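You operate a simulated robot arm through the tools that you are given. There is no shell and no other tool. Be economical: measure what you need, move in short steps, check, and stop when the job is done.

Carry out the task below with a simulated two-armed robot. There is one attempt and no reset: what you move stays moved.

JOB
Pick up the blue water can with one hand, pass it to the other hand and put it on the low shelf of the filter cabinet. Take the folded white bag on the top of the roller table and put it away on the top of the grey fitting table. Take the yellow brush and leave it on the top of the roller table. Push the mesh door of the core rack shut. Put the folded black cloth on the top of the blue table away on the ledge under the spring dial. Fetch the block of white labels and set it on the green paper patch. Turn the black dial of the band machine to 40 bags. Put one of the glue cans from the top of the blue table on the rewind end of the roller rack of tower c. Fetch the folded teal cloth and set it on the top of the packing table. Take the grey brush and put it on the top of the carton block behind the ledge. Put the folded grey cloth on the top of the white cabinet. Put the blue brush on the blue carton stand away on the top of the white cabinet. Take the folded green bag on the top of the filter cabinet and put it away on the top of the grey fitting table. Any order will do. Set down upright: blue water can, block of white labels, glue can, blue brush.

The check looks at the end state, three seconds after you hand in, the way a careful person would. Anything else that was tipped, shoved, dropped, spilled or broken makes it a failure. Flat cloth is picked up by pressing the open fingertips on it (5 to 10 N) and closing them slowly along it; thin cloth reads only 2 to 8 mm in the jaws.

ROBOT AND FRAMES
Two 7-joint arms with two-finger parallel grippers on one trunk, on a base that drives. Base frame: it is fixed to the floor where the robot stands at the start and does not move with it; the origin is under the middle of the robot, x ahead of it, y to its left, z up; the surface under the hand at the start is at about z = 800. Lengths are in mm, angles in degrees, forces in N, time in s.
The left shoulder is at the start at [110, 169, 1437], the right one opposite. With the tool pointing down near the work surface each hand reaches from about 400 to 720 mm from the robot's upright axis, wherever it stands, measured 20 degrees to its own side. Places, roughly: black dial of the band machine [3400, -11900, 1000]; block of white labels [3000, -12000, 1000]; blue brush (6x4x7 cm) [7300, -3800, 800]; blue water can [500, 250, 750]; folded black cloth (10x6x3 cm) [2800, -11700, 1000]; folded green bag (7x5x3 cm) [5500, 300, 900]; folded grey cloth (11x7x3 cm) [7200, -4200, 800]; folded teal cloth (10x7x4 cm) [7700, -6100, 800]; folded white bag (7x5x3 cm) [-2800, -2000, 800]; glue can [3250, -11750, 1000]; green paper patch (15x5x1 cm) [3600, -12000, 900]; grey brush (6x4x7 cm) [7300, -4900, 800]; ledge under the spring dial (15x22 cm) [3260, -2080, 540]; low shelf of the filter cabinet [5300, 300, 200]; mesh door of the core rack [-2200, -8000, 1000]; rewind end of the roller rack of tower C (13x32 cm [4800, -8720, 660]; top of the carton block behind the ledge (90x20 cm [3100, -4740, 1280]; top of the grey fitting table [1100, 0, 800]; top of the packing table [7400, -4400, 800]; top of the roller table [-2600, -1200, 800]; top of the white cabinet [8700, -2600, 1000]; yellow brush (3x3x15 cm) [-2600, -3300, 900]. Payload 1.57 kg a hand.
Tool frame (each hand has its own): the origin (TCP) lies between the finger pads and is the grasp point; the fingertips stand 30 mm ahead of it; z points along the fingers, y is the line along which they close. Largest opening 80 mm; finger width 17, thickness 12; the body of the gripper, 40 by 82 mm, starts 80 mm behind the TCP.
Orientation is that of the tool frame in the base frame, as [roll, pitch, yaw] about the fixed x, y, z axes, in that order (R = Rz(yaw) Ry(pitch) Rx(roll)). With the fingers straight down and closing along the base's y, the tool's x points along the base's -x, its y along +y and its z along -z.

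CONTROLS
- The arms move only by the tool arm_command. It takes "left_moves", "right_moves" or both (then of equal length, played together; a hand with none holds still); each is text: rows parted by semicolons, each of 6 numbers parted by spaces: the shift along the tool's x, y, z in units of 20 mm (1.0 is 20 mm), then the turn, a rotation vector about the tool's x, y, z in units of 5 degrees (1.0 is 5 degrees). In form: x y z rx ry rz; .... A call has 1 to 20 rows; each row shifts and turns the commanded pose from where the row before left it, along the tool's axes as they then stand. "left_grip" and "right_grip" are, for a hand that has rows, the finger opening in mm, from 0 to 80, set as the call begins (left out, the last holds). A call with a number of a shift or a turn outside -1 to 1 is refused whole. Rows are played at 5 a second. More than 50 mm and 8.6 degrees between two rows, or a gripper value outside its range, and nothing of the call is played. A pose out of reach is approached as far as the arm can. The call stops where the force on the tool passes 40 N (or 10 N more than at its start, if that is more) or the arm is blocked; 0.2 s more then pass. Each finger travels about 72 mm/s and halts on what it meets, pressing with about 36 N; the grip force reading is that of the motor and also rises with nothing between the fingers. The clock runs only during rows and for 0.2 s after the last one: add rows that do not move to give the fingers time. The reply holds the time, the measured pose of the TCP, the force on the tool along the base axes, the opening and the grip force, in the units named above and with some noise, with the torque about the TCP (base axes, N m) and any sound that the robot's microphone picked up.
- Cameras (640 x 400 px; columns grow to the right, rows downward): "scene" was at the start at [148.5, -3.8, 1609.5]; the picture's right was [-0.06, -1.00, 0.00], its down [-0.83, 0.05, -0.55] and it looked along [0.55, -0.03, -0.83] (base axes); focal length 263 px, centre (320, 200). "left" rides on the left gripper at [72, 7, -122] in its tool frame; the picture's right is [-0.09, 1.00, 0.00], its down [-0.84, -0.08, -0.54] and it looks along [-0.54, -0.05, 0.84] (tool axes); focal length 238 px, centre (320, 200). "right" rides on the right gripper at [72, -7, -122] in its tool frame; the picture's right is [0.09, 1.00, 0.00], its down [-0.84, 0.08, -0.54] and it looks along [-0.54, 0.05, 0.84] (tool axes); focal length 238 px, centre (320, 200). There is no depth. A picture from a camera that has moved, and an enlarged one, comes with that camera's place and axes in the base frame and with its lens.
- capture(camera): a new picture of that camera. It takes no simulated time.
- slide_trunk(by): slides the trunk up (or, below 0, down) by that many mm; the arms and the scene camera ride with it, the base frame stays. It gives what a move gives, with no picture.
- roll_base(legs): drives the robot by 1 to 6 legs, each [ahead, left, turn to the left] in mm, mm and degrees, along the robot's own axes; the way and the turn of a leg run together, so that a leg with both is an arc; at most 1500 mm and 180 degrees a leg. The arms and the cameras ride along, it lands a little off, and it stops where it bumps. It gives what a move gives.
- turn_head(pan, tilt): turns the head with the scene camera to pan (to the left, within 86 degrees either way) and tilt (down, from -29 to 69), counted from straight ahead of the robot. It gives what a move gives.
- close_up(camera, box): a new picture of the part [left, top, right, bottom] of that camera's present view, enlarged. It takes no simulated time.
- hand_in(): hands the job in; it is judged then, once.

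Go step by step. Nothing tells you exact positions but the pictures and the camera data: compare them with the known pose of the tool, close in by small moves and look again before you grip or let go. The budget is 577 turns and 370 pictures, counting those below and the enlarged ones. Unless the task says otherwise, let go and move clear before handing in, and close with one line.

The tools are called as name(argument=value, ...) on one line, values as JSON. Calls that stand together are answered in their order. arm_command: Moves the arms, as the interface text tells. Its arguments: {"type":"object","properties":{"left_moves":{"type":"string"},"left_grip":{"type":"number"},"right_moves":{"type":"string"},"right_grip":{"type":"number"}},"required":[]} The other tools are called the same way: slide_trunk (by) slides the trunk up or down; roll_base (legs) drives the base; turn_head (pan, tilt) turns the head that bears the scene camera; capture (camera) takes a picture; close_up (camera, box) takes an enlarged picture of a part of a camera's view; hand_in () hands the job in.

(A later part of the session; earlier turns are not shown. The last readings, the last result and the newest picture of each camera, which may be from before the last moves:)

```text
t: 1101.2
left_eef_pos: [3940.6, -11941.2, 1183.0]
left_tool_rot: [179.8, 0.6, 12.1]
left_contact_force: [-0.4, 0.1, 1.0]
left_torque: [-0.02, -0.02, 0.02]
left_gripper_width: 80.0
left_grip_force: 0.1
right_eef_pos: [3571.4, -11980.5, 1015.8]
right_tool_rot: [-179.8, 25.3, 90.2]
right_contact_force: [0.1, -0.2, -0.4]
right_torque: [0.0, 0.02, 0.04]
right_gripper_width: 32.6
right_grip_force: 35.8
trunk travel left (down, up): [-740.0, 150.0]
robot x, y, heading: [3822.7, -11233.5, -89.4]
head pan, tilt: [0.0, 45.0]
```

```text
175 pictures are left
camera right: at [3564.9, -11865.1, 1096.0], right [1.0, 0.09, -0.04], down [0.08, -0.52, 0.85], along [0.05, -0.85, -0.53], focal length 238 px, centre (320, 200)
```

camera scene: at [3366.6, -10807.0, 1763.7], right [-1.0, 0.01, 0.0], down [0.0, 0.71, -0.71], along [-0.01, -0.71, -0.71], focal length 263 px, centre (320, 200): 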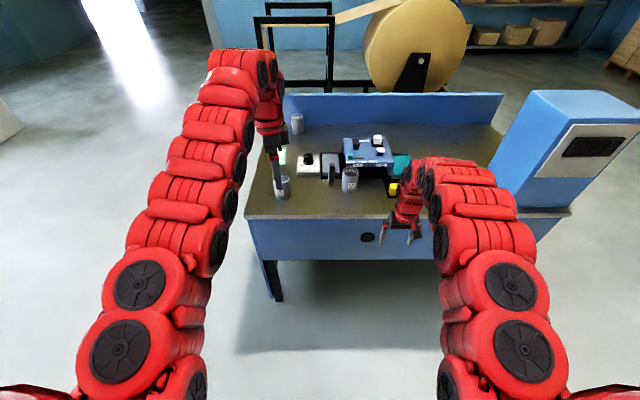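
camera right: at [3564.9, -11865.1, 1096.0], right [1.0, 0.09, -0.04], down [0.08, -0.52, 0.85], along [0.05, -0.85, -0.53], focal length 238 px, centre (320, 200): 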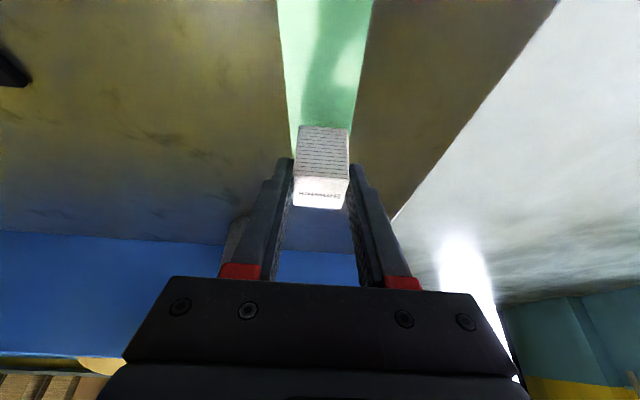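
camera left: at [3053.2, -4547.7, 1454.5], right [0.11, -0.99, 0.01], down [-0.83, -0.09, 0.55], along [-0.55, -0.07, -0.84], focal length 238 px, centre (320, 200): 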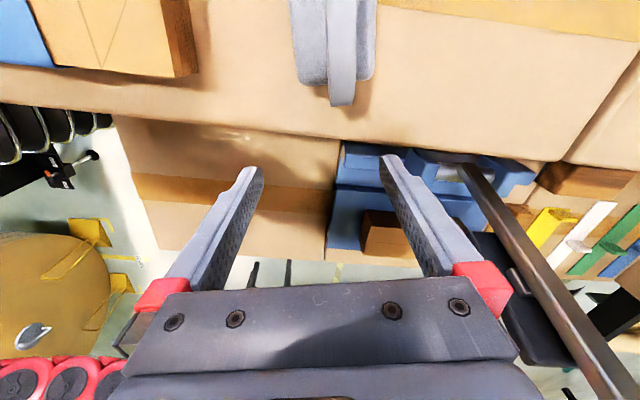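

Centred over the patch. Continuing down.

slide_trunk(by=-48)

slide_trunk(by=-6)

slide_trunk(by=-4)

slide_trunk(by=-4)

```text
t: 1102.1
left_eef_pos: [3940.4, -11939.4, 1135.9]
left_tool_rot: [179.6, 0.7, 12.0]
left_contact_force: [-0.8, 0.2, -0.3]
left_torque: [0.02, -0.01, -0.02]
left_gripper_width: 79.9
left_grip_force: 0.0
right_eef_pos: [3571.9, -11981.0, 971.8]
right_tool_rot: [-179.8, 26.0, 90.3]
right_contact_force: [1.3, 3.7, 18.5]
right_torque: [-0.01, -0.08, -0.01]
right_gripper_width: 33.3
right_grip_force: 36.1
trunk travel left (down, up): [-691.0, 199.0]
robot x, y, heading: [3820.6, -11229.0, -89.6]
head pan, tilt: [0.0, 45.0]
stopped: the force on the tool passed its limit at 53 N (the readings are from after the stop); the commanded pose is now the measured one
```

```text
t: 1102.5
left_eef_pos: [3940.7, -11936.3, 1131.6]
left_tool_rot: [179.6, 0.7, 12.0]
left_contact_force: [1.5, 0.3, -0.1]
left_torque: [0.0, -0.02, 0.0]
left_gripper_width: 79.9
left_grip_force: 0.2
right_eef_pos: [3572.0, -11982.9, 973.3]
right_tool_rot: [-179.9, 26.5, 90.4]
right_contact_force: [2.1, 8.7, 24.9]
right_torque: [0.28, -0.13, -0.03]
right_gripper_width: 33.1
right_grip_force: 36.4
trunk travel left (down, up): [-687.0, 203.0]
robot x, y, heading: [3824.1, -11230.0, -89.7]
head pan, tilt: [0.0, 45.0]
stopped: the force on the tool passed its limit at 43 N (the readings are from after the stop); the commanded pose is now the measured one
```

```text
t: 1103.0
left_eef_pos: [3940.8, -11937.5, 1128.3]
left_tool_rot: [179.7, 0.6, 12.0]
left_contact_force: [0.1, 0.1, -0.6]
left_torque: [-0.03, -0.04, 0.02]
left_gripper_width: 80.2
left_grip_force: 0.0
right_eef_pos: [3571.6, -11985.6, 972.3]
right_tool_rot: [-179.7, 27.2, 90.4]
right_contact_force: [2.2, 7.4, 23.1]
right_torque: [0.32, -0.18, 0.0]
right_gripper_width: 33.1
right_grip_force: 36.0
trunk travel left (down, up): [-683.0, 207.0]
robot x, y, heading: [3824.5, -11230.2, -89.6]
head pan, tilt: [0.0, 45.0]
stopped: the force on the tool passed its limit at 42 N (the readings are from after the stop); the commanded pose is now the measured one
```

```text
t: 1103.5
left_eef_pos: [3942.2, -11937.8, 1123.4]
left_tool_rot: [179.8, 0.7, 12.0]
left_contact_force: [-0.6, -0.5, -0.3]
left_torque: [-0.02, -0.02, 0.02]
left_gripper_width: 79.9
left_grip_force: 0.0
right_eef_pos: [3570.4, -11988.8, 972.7]
right_tool_rot: [-179.7, 27.8, 90.4]
right_contact_force: [2.7, 6.8, 22.0]
right_torque: [0.3, -0.13, 0.02]
right_gripper_width: 32.9
right_grip_force: 35.7
trunk travel left (down, up): [-680.0, 210.0]
robot x, y, heading: [3822.7, -11230.5, -89.9]
head pan, tilt: [0.0, 45.0]
stopped: the force on the tool passed its limit at 42 N (the readings are from after the stop); the commanded pose is now the measured one
```

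Already touching at the first step. Easing up to relieve the force.

slide_trunk(by=10)

capture(camera="right")

```text
t: 1104.1
left_eef_pos: [3941.3, -11939.4, 1131.7]
left_tool_rot: [179.7, 0.7, 12.2]
left_contact_force: [0.4, 1.1, 0.1]
left_torque: [-0.02, 0.0, -0.03]
left_gripper_width: 80.0
left_grip_force: 0.0
right_eef_pos: [3570.7, -11989.6, 978.3]
right_tool_rot: [-179.7, 27.3, 90.5]
right_contact_force: [-0.1, 0.1, -0.4]
right_torque: [0.0, 0.03, -0.02]
right_gripper_width: 33.3
right_grip_force: 35.8
trunk travel left (down, up): [-690.0, 200.0]
robot x, y, heading: [3826.7, -11232.0, -89.7]
head pan, tilt: [0.0, 45.0]
```

```text
174 pictures are left
camera right: at [3563.4, -11871.0, 1053.9], right [1.0, 0.09, -0.05], down [0.08, -0.49, 0.87], along [0.05, -0.86, -0.5], focal length 238 px, centre (320, 200)
```

right: 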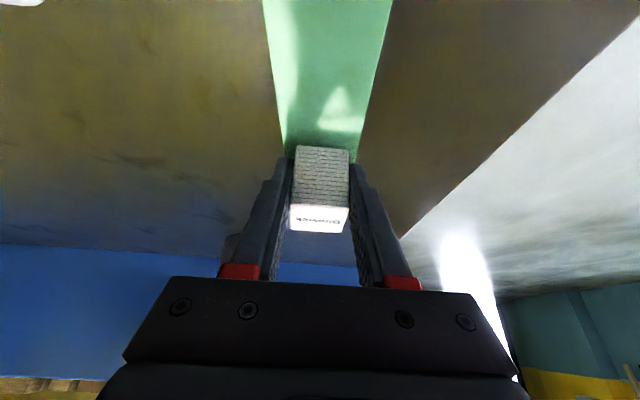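

slide_trunk(by=-4)

slide_trunk(by=-2)

```text
t: 1104.6
left_eef_pos: [3940.1, -11940.9, 1128.7]
left_tool_rot: [179.9, 0.7, 12.0]
left_contact_force: [0.3, -0.5, 0.7]
left_torque: [0.01, -0.04, -0.01]
left_gripper_width: 79.9
left_grip_force: 0.0
right_eef_pos: [3570.2, -11989.6, 973.3]
right_tool_rot: [-179.8, 27.2, 90.4]
right_contact_force: [0.4, -0.3, 0.3]
right_torque: [0.01, 0.0, -0.03]
right_gripper_width: 33.2
right_grip_force: 35.8
trunk travel left (down, up): [-686.0, 204.0]
robot x, y, heading: [3820.6, -11229.6, -89.5]
head pan, tilt: [0.0, 45.0]
```

```text
t: 1105.1
left_eef_pos: [3941.4, -11940.0, 1128.0]
left_tool_rot: [179.8, 0.7, 12.2]
left_contact_force: [0.1, 0.0, -0.9]
left_torque: [0.05, 0.01, -0.01]
left_gripper_width: 80.2
left_grip_force: 0.0
right_eef_pos: [3570.3, -11990.2, 973.7]
right_tool_rot: [-179.7, 27.5, 90.4]
right_contact_force: [-0.3, -1.5, 6.1]
right_torque: [-0.02, -0.01, -0.02]
right_gripper_width: 33.0
right_grip_force: 35.9
trunk travel left (down, up): [-684.0, 206.0]
robot x, y, heading: [3824.0, -11230.5, -89.7]
head pan, tilt: [0.0, 45.0]
```

Light contact. Releasing and rising.

arm_command(right_moves="0 0 0 0 0 0;0 0 0 0 0 0;0 0 0 0 0 0", right_grip=64)

capture(camera="right")

slide_trunk(by=150)

capture(camera="right")

```text
t: 1105.9
left_eef_pos: [3940.6, -11940.7, 1125.8]
left_tool_rot: [179.8, 0.6, 12.1]
left_contact_force: [-0.1, 0.2, 0.2]
left_torque: [-0.03, 0.02, 0.02]
left_gripper_width: 80.0
left_grip_force: 0.0
right_eef_pos: [3571.0, -11990.1, 973.0]
right_tool_rot: [-179.7, 27.3, 90.4]
right_contact_force: [-0.9, -0.1, -0.2]
right_torque: [0.02, 0.0, -0.02]
right_gripper_width: 63.9
right_grip_force: 0.0
trunk travel left (down, up): [-684.0, 206.0]
robot x, y, heading: [3820.1, -11229.6, -89.9]
head pan, tilt: [0.0, 45.0]
```

```text
173 pictures are left
camera right: at [3563.4, -11871.5, 1047.9], right [1.0, 0.09, -0.05], down [0.08, -0.49, 0.87], along [0.05, -0.87, -0.5], focal length 238 px, centre (320, 200)
```

right: 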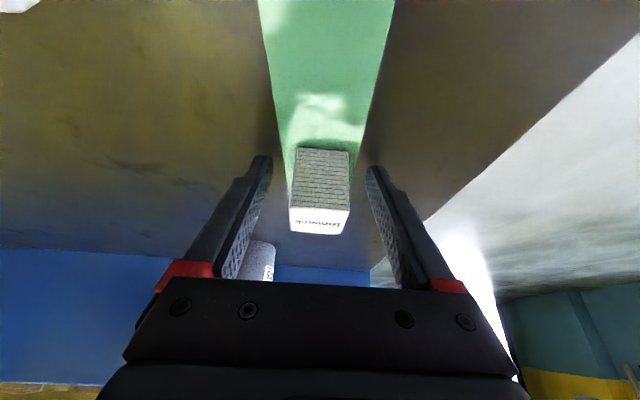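

```text
t: 1107.7
left_eef_pos: [3940.3, -11941.4, 1275.8]
left_tool_rot: [179.8, 0.6, 12.2]
left_contact_force: [-0.7, 0.0, 0.8]
left_torque: [0.0, 0.0, -0.02]
left_gripper_width: 79.9
left_grip_force: 0.0
right_eef_pos: [3569.7, -11990.4, 1122.5]
right_tool_rot: [-179.7, 27.3, 90.4]
right_contact_force: [0.2, 0.6, 0.8]
right_torque: [-0.03, 0.02, 0.01]
right_gripper_width: 63.9
right_grip_force: 0.0
trunk travel left (down, up): [-834.0, 56.0]
robot x, y, heading: [3822.4, -11233.3, -89.7]
head pan, tilt: [0.0, 45.0]
```

```text
172 pictures are left
camera right: at [3563.4, -11871.8, 1197.7], right [1.0, 0.09, -0.05], down [0.08, -0.49, 0.87], along [0.05, -0.87, -0.5], focal length 238 px, centre (320, 200)
```

right: 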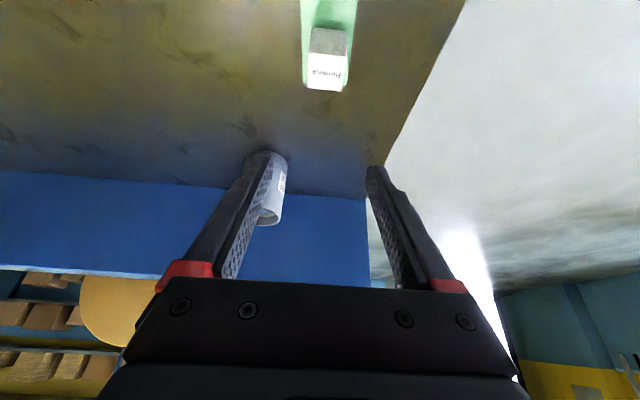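

The labels stand on the green patch. Next the dial: moving the right hand near it for a close look.

roll_base(legs=[[-130, -146, 0]])

close_up(camera="right", box=[220, 20, 420, 160])

```text
t: 1109.2
left_eef_pos: [3796.0, -11814.8, 1273.8]
left_tool_rot: [179.9, 0.7, 12.1]
left_contact_force: [0.1, 0.1, -0.7]
left_torque: [0.0, 0.02, 0.01]
left_gripper_width: 79.8
left_grip_force: 0.0
right_eef_pos: [3425.8, -11864.1, 1119.7]
right_tool_rot: [-179.6, 27.3, 90.5]
right_contact_force: [0.2, 0.0, 0.0]
right_torque: [0.04, 0.01, 0.02]
right_gripper_width: 64.0
right_grip_force: 0.0
trunk travel left (down, up): [-834.0, 56.0]
robot x, y, heading: [3676.6, -11108.7, -89.5]
head pan, tilt: [0.0, 45.0]
```

```text
2.86 times, centred on (320, 90) of right
camera zoom: at [3419.0, -11745.4, 1197.4], right [0.99, 0.09, -0.05], down [0.08, -0.49, 0.86], along [0.05, -0.86, -0.5], focal length 681 px, centre (320, 514)
```

zoom: 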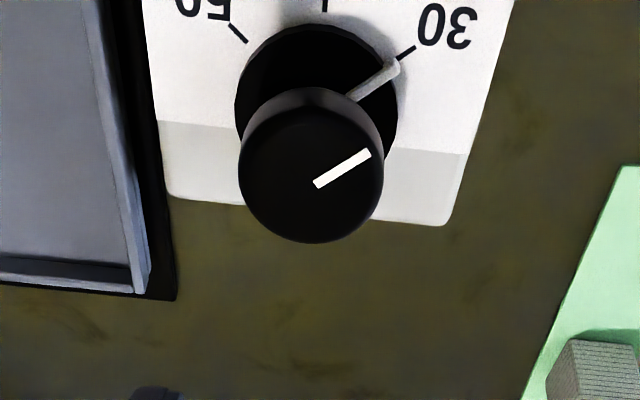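

The pointer is at 30; 40 lies 45° counter-clockwise (seen from above), dial centre ≈[3419, -11903], knob ~52 mm wide. I'll make the hand vertical and pre-rotate it by -45° so it can turn back to nominal while gripping.

arm_command(right_moves="0.3 0 0 0 1 0;0.3 0 0 0 1 0;0.3 0 0 0 1 0;0.3 0 0 0 1 0;0.3 0 0 0 1 0;0 0 0 0 0.45 0;0 0 0 0 0 1;0 0 0 0 0 1;0 0 0 0 0 1;0 0 0 0 0 1;0 0 0 0 0 1;0 0 0 0 0 1;0 0 0 0 0 1;0 0 0 0 0 1;0 0 0 0 0 1", right_grip=80)

capture(camera="right")

```text
t: 1112.4
left_eef_pos: [3796.0, -11811.7, 1277.1]
left_tool_rot: [179.8, 0.7, 12.0]
left_contact_force: [0.8, -0.3, -0.2]
left_torque: [-0.03, 0.01, 0.0]
left_gripper_width: 79.8
left_grip_force: 0.1
right_eef_pos: [3421.3, -11826.3, 1114.2]
right_tool_rot: [-179.9, 0.2, 45.1]
right_contact_force: [0.2, 0.1, 0.2]
right_torque: [-0.03, -0.02, 0.01]
right_gripper_width: 79.9
right_grip_force: 0.1
right hand out of reach, approached as far as the arm can: row 7
trunk travel left (down, up): [-834.0, 56.0]
robot x, y, heading: [3678.4, -11105.5, -89.5]
head pan, tilt: [0.0, 45.0]
```

```text
170 pictures are left
camera right: at [3468.1, -11772.5, 1236.9], right [0.77, -0.64, 0.0], down [-0.53, -0.65, 0.55], along [-0.35, -0.42, -0.84], focal length 238 px, centre (320, 200)
```

right: 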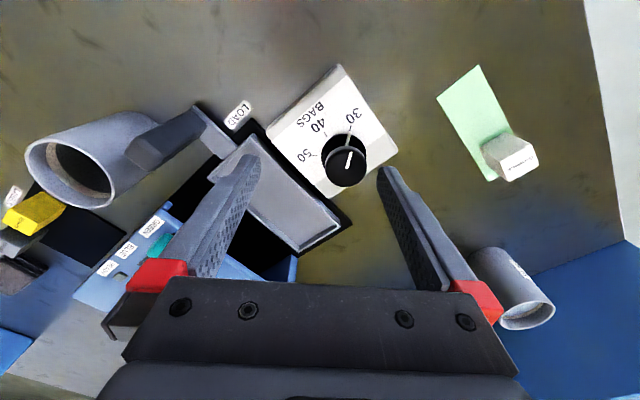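

roll_base(legs=[[70, -5, 0]])

slide_trunk(by=-85)

capture(camera="right")

```text
t: 1113.5
left_eef_pos: [3791.0, -11877.6, 1278.2]
left_tool_rot: [179.6, 0.8, 12.1]
left_contact_force: [-0.2, 0.3, -0.3]
left_torque: [-0.05, 0.0, -0.02]
left_gripper_width: 80.0
left_grip_force: 0.2
right_eef_pos: [3417.1, -11892.8, 1116.0]
right_tool_rot: [-180.0, 0.4, 45.3]
right_contact_force: [0.0, -0.1, 0.2]
right_torque: [-0.03, 0.02, 0.03]
right_gripper_width: 80.1
right_grip_force: 0.0
trunk travel left (down, up): [-834.0, 56.0]
robot x, y, heading: [3672.7, -11170.8, -89.8]
head pan, tilt: [0.0, 45.0]
```

```text
t: 1114.7
left_eef_pos: [3792.2, -11882.9, 1191.2]
left_tool_rot: [179.7, 0.7, 12.1]
left_contact_force: [0.4, -0.9, 0.2]
left_torque: [0.02, 0.02, -0.01]
left_gripper_width: 79.8
left_grip_force: 0.1
right_eef_pos: [3418.1, -11895.5, 1029.4]
right_tool_rot: [-179.9, 0.3, 45.2]
right_contact_force: [0.2, 0.8, 0.6]
right_torque: [-0.02, 0.01, 0.01]
right_gripper_width: 80.0
right_grip_force: 0.0
trunk travel left (down, up): [-749.0, 141.0]
robot x, y, heading: [3674.6, -11171.5, -89.4]
head pan, tilt: [0.0, 45.0]
```

```text
169 pictures are left
camera right: at [3464.0, -11841.8, 1151.8], right [0.77, -0.63, 0.0], down [-0.53, -0.65, 0.54], along [-0.35, -0.42, -0.84], focal length 238 px, centre (320, 200)
```

right: 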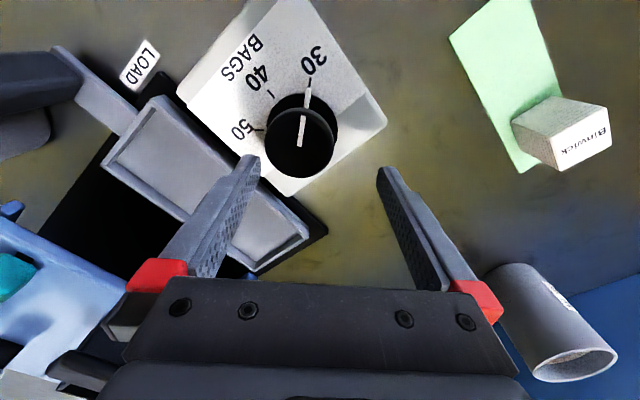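

arm_command(right_moves="0.21 -0.78 0 0 0 0;0 0 0 0 0 0")

slide_trunk(by=-32)

capture(camera="right")

```text
t: 1115.3
left_eef_pos: [3792.0, -11881.3, 1190.2]
left_tool_rot: [179.8, 0.6, 12.0]
left_contact_force: [-0.3, -0.8, -0.4]
left_torque: [-0.03, 0.01, 0.01]
left_gripper_width: 80.0
left_grip_force: 0.1
right_eef_pos: [3408.9, -11882.3, 1029.7]
right_tool_rot: [-179.8, 0.2, 45.3]
right_contact_force: [-0.8, -0.6, -0.8]
right_torque: [-0.01, 0.02, 0.01]
right_gripper_width: 80.0
right_grip_force: 0.1
trunk travel left (down, up): [-749.0, 141.0]
robot x, y, heading: [3670.5, -11176.5, -89.7]
head pan, tilt: [0.0, 45.0]
```

```text
t: 1116.0
left_eef_pos: [3791.5, -11880.6, 1159.7]
left_tool_rot: [179.9, 0.7, 12.1]
left_contact_force: [-0.6, 0.2, 0.6]
left_torque: [0.0, -0.01, -0.05]
left_gripper_width: 79.8
left_grip_force: 0.1
right_eef_pos: [3409.6, -11882.6, 997.7]
right_tool_rot: [-179.9, 0.2, 45.4]
right_contact_force: [1.5, 2.1, 4.3]
right_torque: [-0.05, -0.21, 0.06]
right_gripper_width: 79.7
right_grip_force: 0.0
trunk travel left (down, up): [-717.0, 173.0]
robot x, y, heading: [3671.1, -11176.0, -89.9]
head pan, tilt: [0.0, 45.0]
```

```text
168 pictures are left
camera right: at [3455.8, -11827.3, 1120.2], right [0.77, -0.63, 0.0], down [-0.53, -0.65, 0.55], along [-0.35, -0.42, -0.84], focal length 238 px, centre (320, 200)
```

right: 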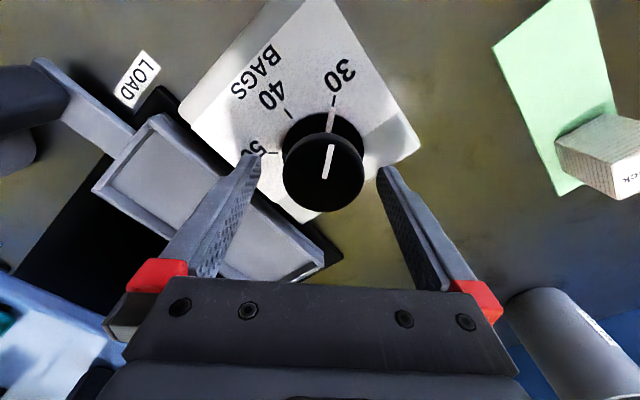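

arm_command(right_moves="0 0 -0.2 0 0 0;0.28 0.07 0 0 0 0;0 0 0 0 0 0", right_grip=68)

slide_trunk(by=-10)

capture(camera="right")

```text
t: 1116.8
left_eef_pos: [3792.1, -11882.3, 1159.2]
left_tool_rot: [179.8, 0.7, 12.1]
left_contact_force: [0.3, -0.6, -0.8]
left_torque: [0.01, 0.02, 0.03]
left_gripper_width: 80.0
left_grip_force: 0.2
right_eef_pos: [3414.0, -11880.0, 1000.4]
right_tool_rot: [-179.9, 0.2, 45.4]
right_contact_force: [-0.1, 0.5, 0.4]
right_torque: [0.0, 0.01, -0.02]
right_gripper_width: 67.9
right_grip_force: 0.0
trunk travel left (down, up): [-717.0, 173.0]
robot x, y, heading: [3672.4, -11170.2, -89.6]
head pan, tilt: [0.0, 45.0]
```

```text
t: 1117.5
left_eef_pos: [3792.7, -11878.1, 1150.8]
left_tool_rot: [179.8, 0.8, 12.2]
left_contact_force: [0.6, 0.1, 0.4]
left_torque: [-0.02, -0.01, 0.01]
left_gripper_width: 79.9
left_grip_force: 0.0
right_eef_pos: [3415.6, -11880.8, 997.8]
right_tool_rot: [179.7, 0.9, 45.3]
right_contact_force: [4.6, 7.4, 16.6]
right_torque: [0.75, 0.21, -0.28]
right_gripper_width: 70.0
right_grip_force: 0.6
trunk travel left (down, up): [-707.0, 183.0]
robot x, y, heading: [3668.2, -11169.2, -89.8]
head pan, tilt: [0.0, 45.0]
stopped: the force on the tool passed its limit at 44 N (the readings are from after the stop); the commanded pose is now the measured one
```

```text
167 pictures are left
camera right: at [3462.0, -11824.0, 1119.4], right [0.77, -0.63, 0.0], down [-0.53, -0.64, 0.56], along [-0.35, -0.43, -0.83], focal length 238 px, centre (320, 200)
```

right: 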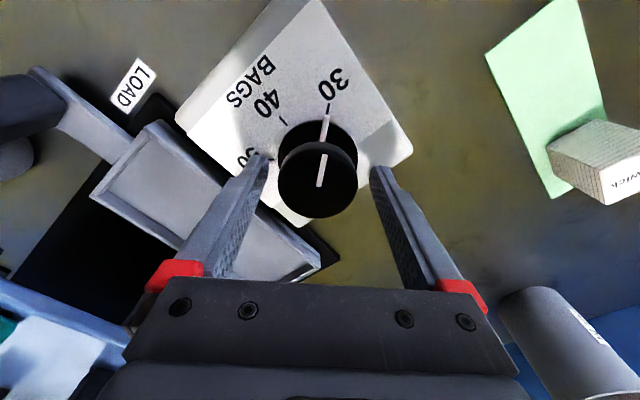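

The plate surface is at z≈968 and the knob's axis ≈[3424, -11869]. Raising a few mm and centring.

slide_trunk(by=14)

arm_command(right_moves="0.7 -0.14 0 0 0 0;0 0 0 0 0 0", right_grip=76)

slide_trunk(by=-6)

capture(camera="right")

```text
t: 1118.1
left_eef_pos: [3791.7, -11880.9, 1164.6]
left_tool_rot: [179.8, 0.7, 12.2]
left_contact_force: [0.1, 0.6, 0.4]
left_torque: [-0.02, 0.03, -0.01]
left_gripper_width: 79.7
left_grip_force: 0.0
right_eef_pos: [3413.2, -11881.2, 1010.4]
right_tool_rot: [179.8, 0.8, 45.3]
right_contact_force: [-0.2, 0.0, 0.1]
right_torque: [-0.01, 0.05, 0.04]
right_gripper_width: 68.1
right_grip_force: 0.1
trunk travel left (down, up): [-721.0, 169.0]
robot x, y, heading: [3669.5, -11174.9, -89.5]
head pan, tilt: [0.0, 45.0]
```

```text
t: 1118.7
left_eef_pos: [3789.1, -11882.6, 1163.9]
left_tool_rot: [179.8, 0.6, 12.1]
left_contact_force: [-0.3, -0.3, 0.0]
left_torque: [-0.01, 0.02, -0.01]
left_gripper_width: 80.2
left_grip_force: 0.1
right_eef_pos: [3420.2, -11870.2, 1009.6]
right_tool_rot: [179.8, 0.7, 45.3]
right_contact_force: [0.1, 0.1, -0.4]
right_torque: [0.01, 0.02, 0.03]
right_gripper_width: 75.8
right_grip_force: 0.1
trunk travel left (down, up): [-721.0, 169.0]
robot x, y, heading: [3672.4, -11172.4, -89.9]
head pan, tilt: [0.0, 45.0]
```

```text
t: 1119.3
left_eef_pos: [3791.0, -11882.2, 1156.9]
left_tool_rot: [179.8, 0.7, 12.1]
left_contact_force: [0.4, -0.4, 0.0]
left_torque: [-0.01, 0.0, -0.02]
left_gripper_width: 80.2
left_grip_force: 0.0
right_eef_pos: [3420.7, -11869.9, 1003.8]
right_tool_rot: [179.8, 0.7, 45.2]
right_contact_force: [-0.9, 0.0, 0.0]
right_torque: [0.01, 0.0, 0.01]
right_gripper_width: 76.1
right_grip_force: 0.0
trunk travel left (down, up): [-715.0, 175.0]
robot x, y, heading: [3670.9, -11174.3, -89.7]
head pan, tilt: [0.0, 45.0]
```

```text
166 pictures are left
camera right: at [3467.3, -11814.5, 1124.7], right [0.77, -0.64, 0.0], down [-0.53, -0.64, 0.55], along [-0.35, -0.43, -0.83], focal length 238 px, centre (320, 200)
```

right: 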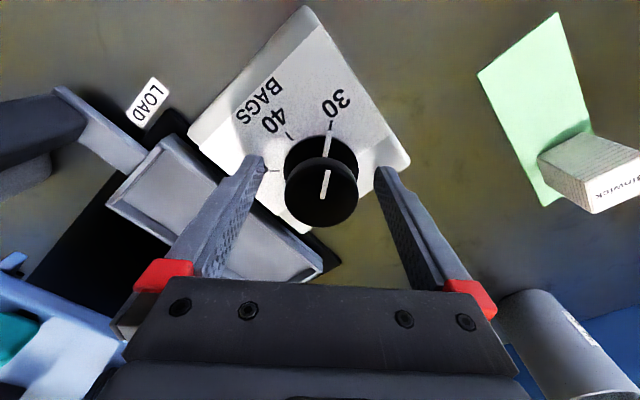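

Centred on the knob. Closing on it.

arm_command(right_moves="0 0 0 0 0 0;0 0 0 0 0 0;0 0 0 0 0 0;0 0 0 0 0 0", right_grip=30)

arm_command(right_moves="0 0 0 0 0 -1;0 0 0 0 0 -1;0 0 0 0 0 -1;0 0 0 0 0 -1")

capture(camera="right")

```text
t: 1120.3
left_eef_pos: [3792.3, -11882.5, 1157.7]
left_tool_rot: [179.8, 0.7, 12.2]
left_contact_force: [0.3, -0.1, -0.7]
left_torque: [0.0, 0.0, 0.0]
left_gripper_width: 80.2
left_grip_force: 0.1
right_eef_pos: [3421.2, -11870.2, 1003.2]
right_tool_rot: [179.9, 0.7, 45.3]
right_contact_force: [4.6, -3.4, 2.6]
right_torque: [0.07, -0.31, 0.02]
right_gripper_width: 44.2
right_grip_force: 44.9
trunk travel left (down, up): [-715.0, 175.0]
robot x, y, heading: [3673.5, -11172.3, -89.8]
head pan, tilt: [0.0, 45.0]
```

```text
t: 1121.3
left_eef_pos: [3790.3, -11881.8, 1157.7]
left_tool_rot: [179.9, 0.7, 12.1]
left_contact_force: [-0.1, 0.0, -0.4]
left_torque: [0.01, -0.01, 0.02]
left_gripper_width: 79.9
left_grip_force: 0.1
right_eef_pos: [3421.0, -11868.8, 1004.1]
right_tool_rot: [-179.9, 0.8, 65.3]
right_contact_force: [1.8, 1.2, 3.9]
right_torque: [0.3, -0.33, 0.02]
right_gripper_width: 44.1
right_grip_force: 45.3
trunk travel left (down, up): [-715.0, 175.0]
robot x, y, heading: [3673.5, -11174.7, -89.8]
head pan, tilt: [0.0, 45.0]
```

```text
165 pictures are left
camera right: at [3445.4, -11801.5, 1125.0], right [0.94, -0.33, 0.0], down [-0.28, -0.79, 0.55], along [-0.19, -0.52, -0.83], focal length 238 px, centre (320, 200)
```

right: 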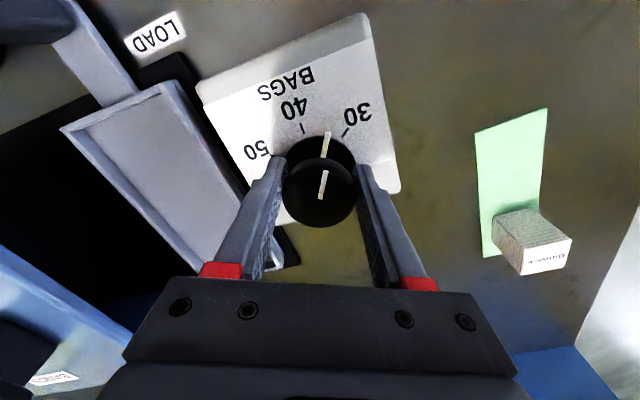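

It turns with the hand. Another 25°.

arm_command(right_moves="0 0 0 0 0 -1;0 0 0 0 0 -1;0 0 0 0 0 -1;0 0 0 0 0 -1;0 0 0 0 0 -1")

close_up(camera="right", box=[220, 60, 420, 240])

```text
t: 1122.5
left_eef_pos: [3788.3, -11881.6, 1157.6]
left_tool_rot: [179.8, 0.6, 12.1]
left_contact_force: [-0.6, 0.0, -0.1]
left_torque: [-0.01, -0.03, -0.01]
left_gripper_width: 80.1
left_grip_force: 0.1
right_eef_pos: [3418.3, -11869.9, 1003.4]
right_tool_rot: [-179.6, 0.8, 90.3]
right_contact_force: [-9.5, 2.6, 1.1]
right_torque: [-1.09, 0.1, -0.02]
right_gripper_width: 44.2
right_grip_force: 45.0
trunk travel left (down, up): [-715.0, 175.0]
robot x, y, heading: [3672.7, -11173.6, -89.6]
head pan, tilt: [0.0, 45.0]
```

```text
2.22 times, centred on (320, 150) of right
camera zoom: at [3412.3, -11797.1, 1125.1], right [1.0, 0.1, -0.01], down [0.08, -0.83, 0.55], along [0.05, -0.55, -0.83], focal length 530 px, centre (320, 311)
```

zoom: 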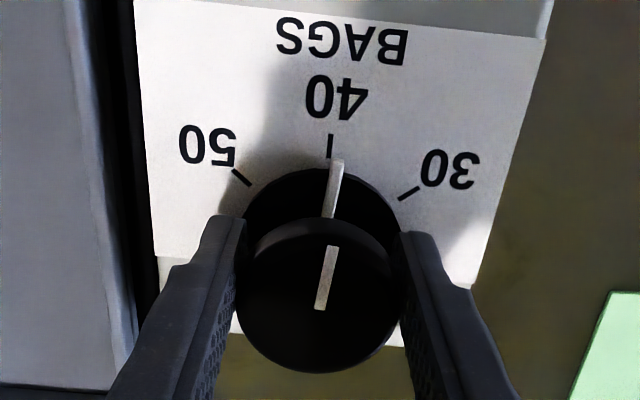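

The pointer is a few degrees short of 40. Turning 5° more.

arm_command(right_moves="0 0 0 0 0 -1;0 0 0 0 0 0")

close_up(camera="right", box=[220, 60, 420, 240])

```text
t: 1123.1
left_eef_pos: [3789.7, -11881.3, 1158.0]
left_tool_rot: [179.8, 0.6, 12.0]
left_contact_force: [0.3, 0.4, 0.3]
left_torque: [-0.01, -0.02, 0.0]
left_gripper_width: 80.0
left_grip_force: 0.0
right_eef_pos: [3417.6, -11868.9, 1002.7]
right_tool_rot: [-179.4, 0.6, 95.2]
right_contact_force: [-14.2, -3.1, 8.8]
right_torque: [0.47, 0.23, -0.06]
right_gripper_width: 44.1
right_grip_force: 44.7
trunk travel left (down, up): [-715.0, 175.0]
robot x, y, heading: [3673.2, -11169.9, -89.8]
head pan, tilt: [0.0, 45.0]
```

```text
2.22 times, centred on (320, 150) of right
camera zoom: at [3405.6, -11797.9, 1125.1], right [0.98, 0.18, -0.01], down [0.16, -0.82, 0.55], along [0.09, -0.54, -0.83], focal length 530 px, centre (320, 311)
```

zoom: 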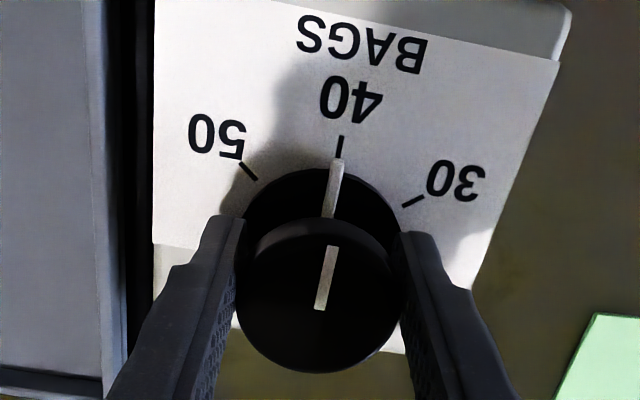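

Pointer aligned with 40. Releasing and rising.

arm_command(right_moves="0 0 0 0 0 0;0 0 0 0 0 0;0 0 0 0 0 0", right_grip=74)

slide_trunk(by=120)

roll_base(legs=[[-120, 0, 0]])

close_up(camera="right", box=[220, 0, 420, 160])

```text
t: 1123.9
left_eef_pos: [3792.8, -11881.6, 1157.9]
left_tool_rot: [179.8, 0.7, 12.2]
left_contact_force: [0.8, -0.5, -0.2]
left_torque: [0.01, -0.01, 0.0]
left_gripper_width: 79.7
left_grip_force: 0.0
right_eef_pos: [3421.8, -11869.8, 1003.4]
right_tool_rot: [-179.6, 0.6, 95.4]
right_contact_force: [0.9, -0.8, -0.4]
right_torque: [0.01, 0.01, 0.0]
right_gripper_width: 74.0
right_grip_force: 0.0
trunk travel left (down, up): [-715.0, 175.0]
robot x, y, heading: [3672.9, -11172.1, -89.5]
head pan, tilt: [0.0, 45.0]
```

```text
t: 1125.4
left_eef_pos: [3790.9, -11883.2, 1277.3]
left_tool_rot: [179.8, 0.7, 12.2]
left_contact_force: [0.3, -0.2, 0.3]
left_torque: [-0.01, 0.01, 0.01]
left_gripper_width: 80.0
left_grip_force: 0.0
right_eef_pos: [3420.4, -11870.0, 1122.9]
right_tool_rot: [-179.7, 0.6, 95.3]
right_contact_force: [-0.1, -0.5, -0.4]
right_torque: [0.01, -0.02, 0.05]
right_gripper_width: 74.1
right_grip_force: 0.0
trunk travel left (down, up): [-835.0, 55.0]
robot x, y, heading: [3672.5, -11173.5, -89.7]
head pan, tilt: [0.0, 45.0]
```

```text
t: 1126.6
left_eef_pos: [3790.7, -11762.7, 1276.4]
left_tool_rot: [179.9, 0.7, 12.2]
left_contact_force: [-0.3, -0.6, -0.3]
left_torque: [0.02, 0.01, -0.02]
left_gripper_width: 80.1
left_grip_force: 0.0
right_eef_pos: [3420.7, -11750.9, 1121.1]
right_tool_rot: [-179.6, 0.6, 95.4]
right_contact_force: [0.0, 0.0, 1.0]
right_torque: [0.01, -0.01, -0.01]
right_gripper_width: 74.0
right_grip_force: 0.0
trunk travel left (down, up): [-835.0, 55.0]
robot x, y, heading: [3667.6, -11053.6, -89.5]
head pan, tilt: [0.0, 45.0]
```

```text
2.50 times, centred on (320, 80) of right
camera zoom: at [3408.0, -11680.2, 1244.0], right [0.98, 0.18, -0.01], down [0.16, -0.82, 0.55], along [0.09, -0.54, -0.84], focal length 596 px, centre (320, 500)
```

zoom: 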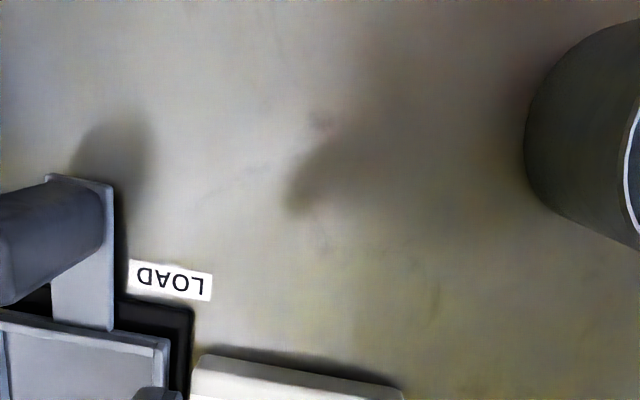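

close_up(camera="right", box=[220, 110, 420, 250])

capture(camera="right")

```text
2.86 times, centred on (320, 180) of right
camera zoom: at [3408.0, -11680.2, 1244.0], right [0.98, 0.18, -0.01], down [0.16, -0.82, 0.55], along [0.09, -0.54, -0.84], focal length 681 px, centre (320, 257)
```

zoom: 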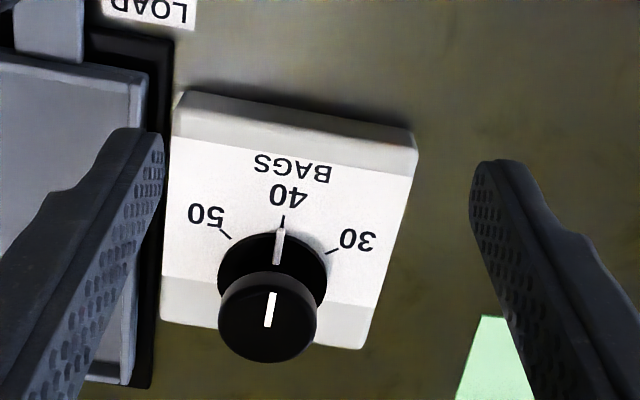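

```text
160 pictures are left
camera right: at [3408.0, -11680.2, 1244.0], right [0.98, 0.18, -0.01], down [0.16, -0.82, 0.55], along [0.09, -0.54, -0.84], focal length 238 px, centre (320, 200)
```

right: 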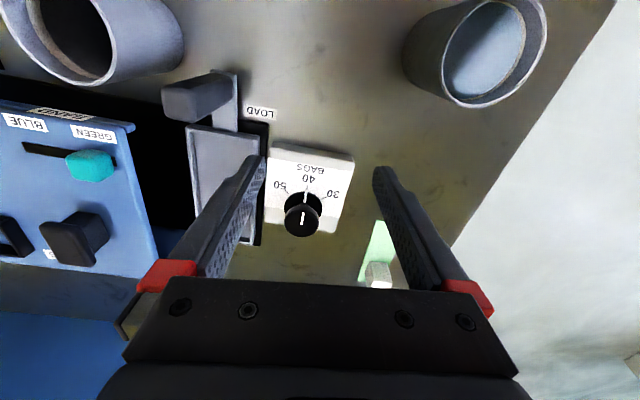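

Dial reads 40. Next the glue can: I'll bring the left hand above the east can (≈[3537, -11713]) to pinch its near wall.

roll_base(legs=[[-84, -250, 0]])

capture(camera="left")

```text
t: 1128.5
left_eef_pos: [3544.5, -11678.3, 1276.5]
left_tool_rot: [179.8, 0.8, 12.5]
left_contact_force: [0.5, 0.2, -0.1]
left_torque: [0.02, 0.01, 0.02]
left_gripper_width: 79.9
left_grip_force: 0.1
right_eef_pos: [3174.4, -11667.8, 1123.4]
right_tool_rot: [-179.6, 0.6, 95.6]
right_contact_force: [0.4, 1.0, 0.4]
right_torque: [-0.03, 0.02, -0.04]
right_gripper_width: 73.7
right_grip_force: 0.0
trunk travel left (down, up): [-835.0, 55.0]
robot x, y, heading: [3423.7, -10968.3, -89.4]
head pan, tilt: [0.0, 45.0]
```

```text
159 pictures are left
camera left: at [3618.6, -11668.0, 1398.1], right [0.12, -0.99, 0.0], down [-0.83, -0.1, 0.55], along [-0.55, -0.07, -0.83], focal length 238 px, centre (320, 200)
```

left: 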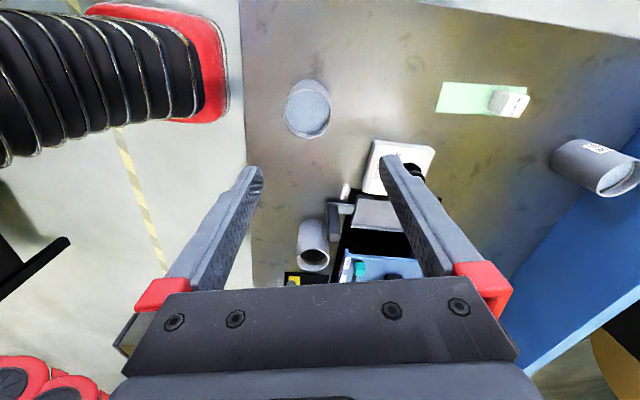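

close_up(camera="left", box=[260, 60, 360, 290])

close_up(camera="scene", box=[240, 130, 420, 250])

```text
1.74 times, centred on (310, 175) of left
camera zoom: at [3618.6, -11668.0, 1398.1], right [0.12, -0.99, 0.0], down [-0.83, -0.1, 0.55], along [-0.55, -0.07, -0.83], focal length 414 px, centre (337, 244)
```

zoom: 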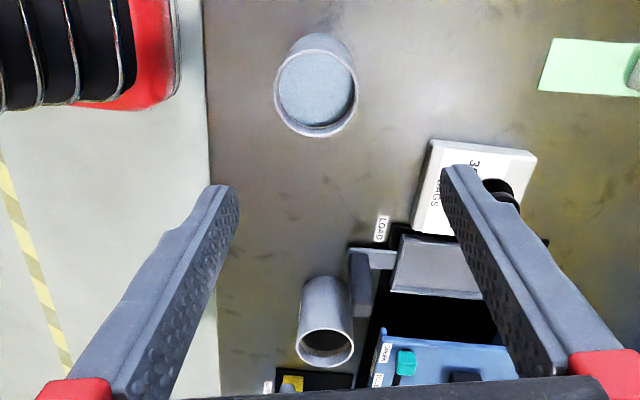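

```text
3.33 times, centred on (330, 190) of scene
camera zoom: at [3422.1, -11132.2, 1709.1], right [-1.0, -0.01, 0.0], down [-0.01, 0.71, -0.71], along [0.01, -0.71, -0.71], focal length 875 px, centre (287, 233)
```

zoom: 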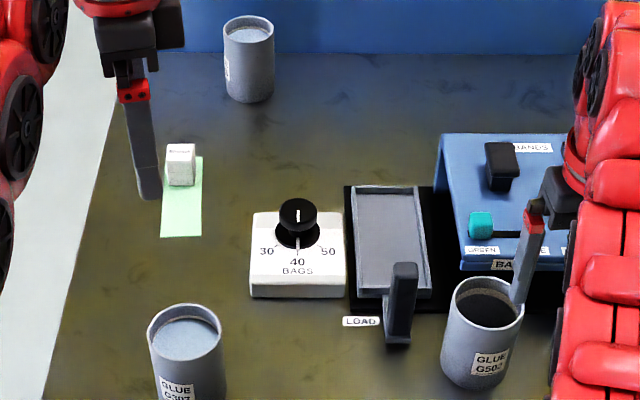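

All cans are nearly full, so I'll grip one from outside, pitched forward, like the water can. I'll use the left hand on the east can (G307): lower it and turn it to its nominal orientation first.

roll_base(legs=[[-200, 0, 0]])

arm_command(left_moves="0 -0.5 1 0 0 0;0 -0.5 1 0 0 0;0 -0.5 1 0 0 0;0 0 1 0 0 0;0 0 1 0 0 0;0 0 1 0 0 0;0 0 1 0 0 0;0 0 0 0 0 -1;0 0 0 0 0 -1;0 0 0 0 0 -1;0 0 0 0 0 -1;0 0 0 0 0 -1;0 0 0 0 0 -1;0 0 0 0 0 -1;0 0 0 0 0 -1;0 0 0 0 0 -1;0 0 0 0 0 -1;0 0 0 0 0 -1;0 0 0 0 0 -1;0 0 0 0 0 -1")

arm_command(left_moves="0 0 0 0 0 -1;0 0 0 0 0 -1;0 0 0 0 0 -0.6;0 0 0 0 -1 0;0 0 0 0 -1 0;0 0 0 0 -1 0;0 0 0 0 -1 0;0 0 0 0 -1 0;0 0 0 0 -1 0;0 0 0 0 -1 0;0 0 0 0 -1 0;0 0 0 0 -1 0")

capture(camera="left")

```text
t: 1130.1
left_eef_pos: [3542.1, -11479.7, 1275.8]
left_tool_rot: [179.9, 0.7, 12.6]
left_contact_force: [-0.1, -0.9, 0.4]
left_torque: [0.0, -0.03, -0.02]
left_gripper_width: 79.7
left_grip_force: 0.0
right_eef_pos: [3173.7, -11468.5, 1122.3]
right_tool_rot: [-179.6, 0.5, 95.8]
right_contact_force: [0.2, -0.6, -0.7]
right_torque: [0.03, -0.02, 0.01]
right_gripper_width: 73.9
right_grip_force: 0.1
trunk travel left (down, up): [-835.0, 55.0]
robot x, y, heading: [3422.0, -10769.9, -88.8]
head pan, tilt: [0.0, 45.0]
```

```text
t: 1134.3
left_eef_pos: [3534.7, -11448.0, 1138.1]
left_tool_rot: [-179.4, 0.5, 77.7]
left_contact_force: [-0.3, -0.7, 0.2]
left_torque: [0.0, 0.02, -0.01]
left_gripper_width: 80.0
left_grip_force: 0.0
right_eef_pos: [3172.0, -11468.0, 1122.6]
right_tool_rot: [-179.6, 0.6, 95.7]
right_contact_force: [-0.3, -0.3, 0.0]
right_torque: [-0.02, 0.01, 0.02]
right_gripper_width: 73.8
right_grip_force: 0.2
trunk travel left (down, up): [-835.0, 55.0]
robot x, y, heading: [3418.9, -10769.1, -89.1]
head pan, tilt: [0.0, 45.0]
```

```text
t: 1136.9
left_eef_pos: [3533.5, -11449.6, 1137.5]
left_tool_rot: [-179.2, 45.4, 91.1]
left_contact_force: [-0.1, 0.1, 0.5]
left_torque: [0.0, 0.0, 0.02]
left_gripper_width: 79.9
left_grip_force: 0.0
right_eef_pos: [3172.4, -11466.4, 1123.1]
right_tool_rot: [-179.6, 0.6, 95.7]
right_contact_force: [0.1, 1.0, -0.9]
right_torque: [0.01, 0.0, 0.0]
right_gripper_width: 73.9
right_grip_force: 0.1
trunk travel left (down, up): [-835.0, 55.0]
robot x, y, heading: [3421.5, -10765.9, -89.4]
head pan, tilt: [0.0, 45.0]
```

```text
156 pictures are left
camera left: at [3541.2, -11309.9, 1172.2], right [1.0, -0.06, 0.06], down [-0.07, -0.2, 0.98], along [-0.04, -0.98, -0.2], focal length 238 px, centre (320, 200)
```

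left: 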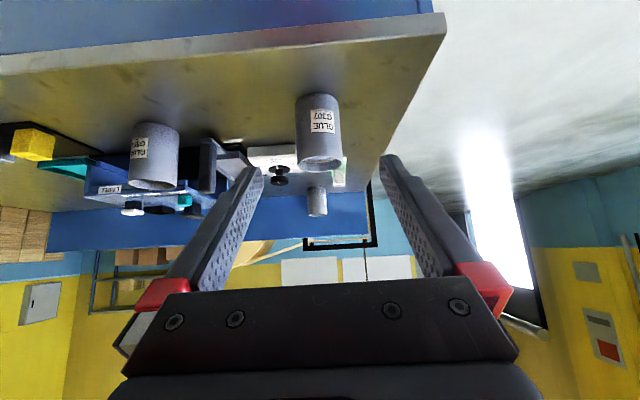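

close_up(camera="left", box=[260, 70, 380, 190])

```text
3.33 times, centred on (320, 130) of left
camera zoom: at [3541.2, -11309.9, 1172.2], right [1.0, -0.06, 0.06], down [-0.07, -0.2, 0.98], along [-0.04, -0.98, -0.2], focal length 794 px, centre (320, 433)
```

zoom: 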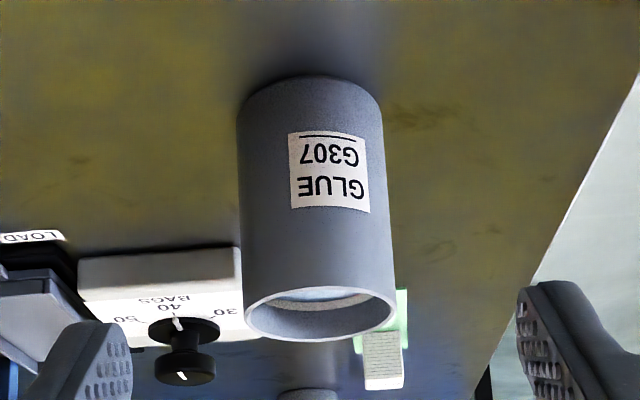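

Triangulated: can centre ≈[3530, -11669], rim z≈1041, table z≈938. Lowering the left hand to z≈986 in front of it, then driving forward.

arm_command(left_moves="0.7 -0.1 0.7 0 0 0;0.7 -0.1 0.7 0 0 0;0.7 0 0.7 0 0 0;0.7 0 0.7 0 0 0;0.7 0 0.7 0 0 0;0.7 0 0.7 0 0 0;0.7 0 0.7 0 0 0")

roll_base(legs=[[115, 0, 0]])

capture(camera="left")

```text
t: 1138.5
left_eef_pos: [3528.7, -11450.4, 998.2]
left_tool_rot: [-179.1, 45.2, 91.2]
left_contact_force: [0.0, 0.4, 0.6]
left_torque: [-0.01, 0.0, -0.01]
left_gripper_width: 79.8
left_grip_force: 0.0
right_eef_pos: [3172.1, -11466.4, 1123.1]
right_tool_rot: [-179.6, 0.6, 95.6]
right_contact_force: [0.3, 0.2, 0.4]
right_torque: [-0.03, 0.01, 0.02]
right_gripper_width: 73.9
right_grip_force: 0.0
trunk travel left (down, up): [-835.0, 55.0]
robot x, y, heading: [3418.6, -10771.1, -89.5]
head pan, tilt: [0.0, 45.0]
```

```text
t: 1139.7
left_eef_pos: [3530.1, -11563.7, 999.2]
left_tool_rot: [-179.1, 45.3, 91.2]
left_contact_force: [-0.1, -0.4, 0.5]
left_torque: [-0.03, 0.01, 0.0]
left_gripper_width: 80.0
left_grip_force: 0.0
right_eef_pos: [3173.5, -11580.5, 1124.2]
right_tool_rot: [-179.5, 0.7, 95.7]
right_contact_force: [-0.5, -0.1, -0.3]
right_torque: [0.01, -0.01, 0.02]
right_gripper_width: 74.1
right_grip_force: 0.0
trunk travel left (down, up): [-835.0, 55.0]
robot x, y, heading: [3417.9, -10884.2, -89.4]
head pan, tilt: [0.0, 45.0]
```

```text
154 pictures are left
camera left: at [3536.6, -11424.5, 1034.0], right [1.0, -0.06, 0.05], down [-0.07, -0.2, 0.98], along [-0.04, -0.98, -0.21], focal length 238 px, centre (320, 200)
```

left: 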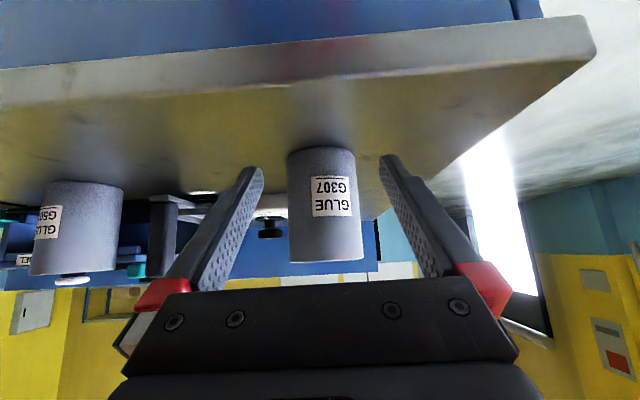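

Centred within 2 mm. Rolling forward 103 mm and closing.

roll_base(legs=[[70, 0, 0]])

capture(camera="left")

```text
t: 1140.7
left_eef_pos: [3531.4, -11631.0, 1002.2]
left_tool_rot: [-179.1, 45.4, 91.2]
left_contact_force: [0.1, -0.2, 0.4]
left_torque: [-0.04, -0.01, -0.03]
left_gripper_width: 80.0
left_grip_force: 0.0
right_eef_pos: [3174.2, -11648.1, 1124.6]
right_tool_rot: [-179.5, 0.8, 95.8]
right_contact_force: [0.8, 0.3, 0.5]
right_torque: [-0.01, -0.03, 0.0]
right_gripper_width: 73.8
right_grip_force: 0.1
trunk travel left (down, up): [-835.0, 55.0]
robot x, y, heading: [3422.7, -10952.7, -89.4]
head pan, tilt: [0.0, 45.0]
```

```text
153 pictures are left
camera left: at [3537.8, -11491.3, 1034.7], right [1.0, -0.05, 0.05], down [-0.06, -0.2, 0.98], along [-0.04, -0.98, -0.2], focal length 238 px, centre (320, 200)
```

left: 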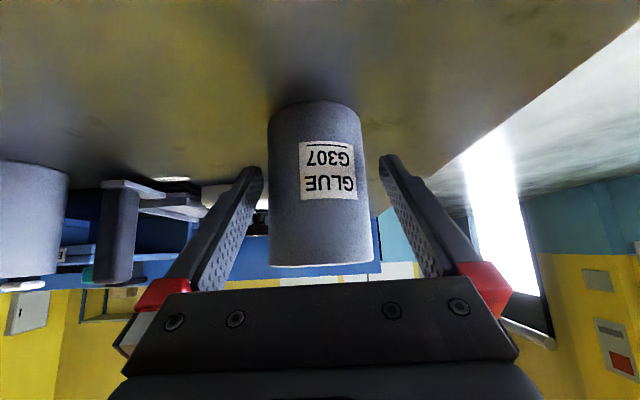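

arm_command(left_moves="0 -0.12 0 0 0 0;0 0 0 0 0 0")

roll_base(legs=[[37, 0, 0]])

arm_command(left_moves="0 0 0 0 0 0;0 0 0 0 0 0;0 0 0 0 0 0", left_grip=45)

capture(camera="left")

```text
t: 1141.3
left_eef_pos: [3528.6, -11630.9, 999.2]
left_tool_rot: [-179.1, 45.3, 91.2]
left_contact_force: [-0.4, 0.1, -0.6]
left_torque: [0.01, 0.02, 0.01]
left_gripper_width: 79.9
left_grip_force: 0.1
right_eef_pos: [3174.8, -11649.1, 1121.8]
right_tool_rot: [-179.5, 0.7, 95.7]
right_contact_force: [-0.6, -1.4, 0.2]
right_torque: [0.03, -0.01, 0.02]
right_gripper_width: 73.9
right_grip_force: 0.1
trunk travel left (down, up): [-835.0, 55.0]
robot x, y, heading: [3421.8, -10953.8, -89.2]
head pan, tilt: [0.0, 45.0]
```

```text
t: 1142.2
left_eef_pos: [3528.8, -11664.9, 1000.9]
left_tool_rot: [-179.0, 45.4, 91.2]
left_contact_force: [0.4, 0.5, 0.3]
left_torque: [-0.02, -0.01, -0.02]
left_gripper_width: 80.1
left_grip_force: 0.0
right_eef_pos: [3175.6, -11682.0, 1127.8]
right_tool_rot: [-179.5, 0.9, 95.7]
right_contact_force: [-0.3, 0.8, -0.2]
right_torque: [-0.05, -0.03, -0.01]
right_gripper_width: 74.0
right_grip_force: 0.0
trunk travel left (down, up): [-835.0, 55.0]
robot x, y, heading: [3420.6, -10988.0, -89.2]
head pan, tilt: [0.0, 45.0]
```

```text
t: 1143.0
left_eef_pos: [3529.3, -11669.8, 998.9]
left_tool_rot: [-179.1, 45.2, 91.1]
left_contact_force: [-0.4, -1.1, -1.0]
left_torque: [-0.01, 0.0, -0.04]
left_gripper_width: 68.0
left_grip_force: 36.0
right_eef_pos: [3174.6, -11688.1, 1121.1]
right_tool_rot: [-179.5, 0.6, 95.7]
right_contact_force: [-0.4, -0.3, -0.2]
right_torque: [-0.02, 0.01, 0.0]
right_gripper_width: 74.0
right_grip_force: 0.0
trunk travel left (down, up): [-835.0, 55.0]
robot x, y, heading: [3420.6, -10988.9, -89.5]
head pan, tilt: [0.0, 45.0]
```

```text
152 pictures are left
camera left: at [3535.8, -11530.8, 1032.1], right [1.0, -0.06, 0.05], down [-0.07, -0.21, 0.98], along [-0.04, -0.98, -0.21], focal length 238 px, centre (320, 200)
```

left: 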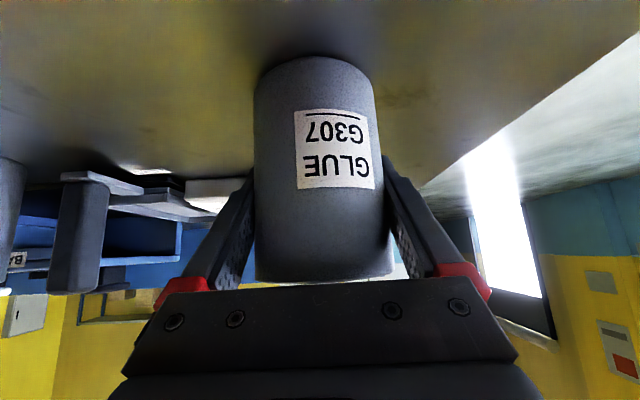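

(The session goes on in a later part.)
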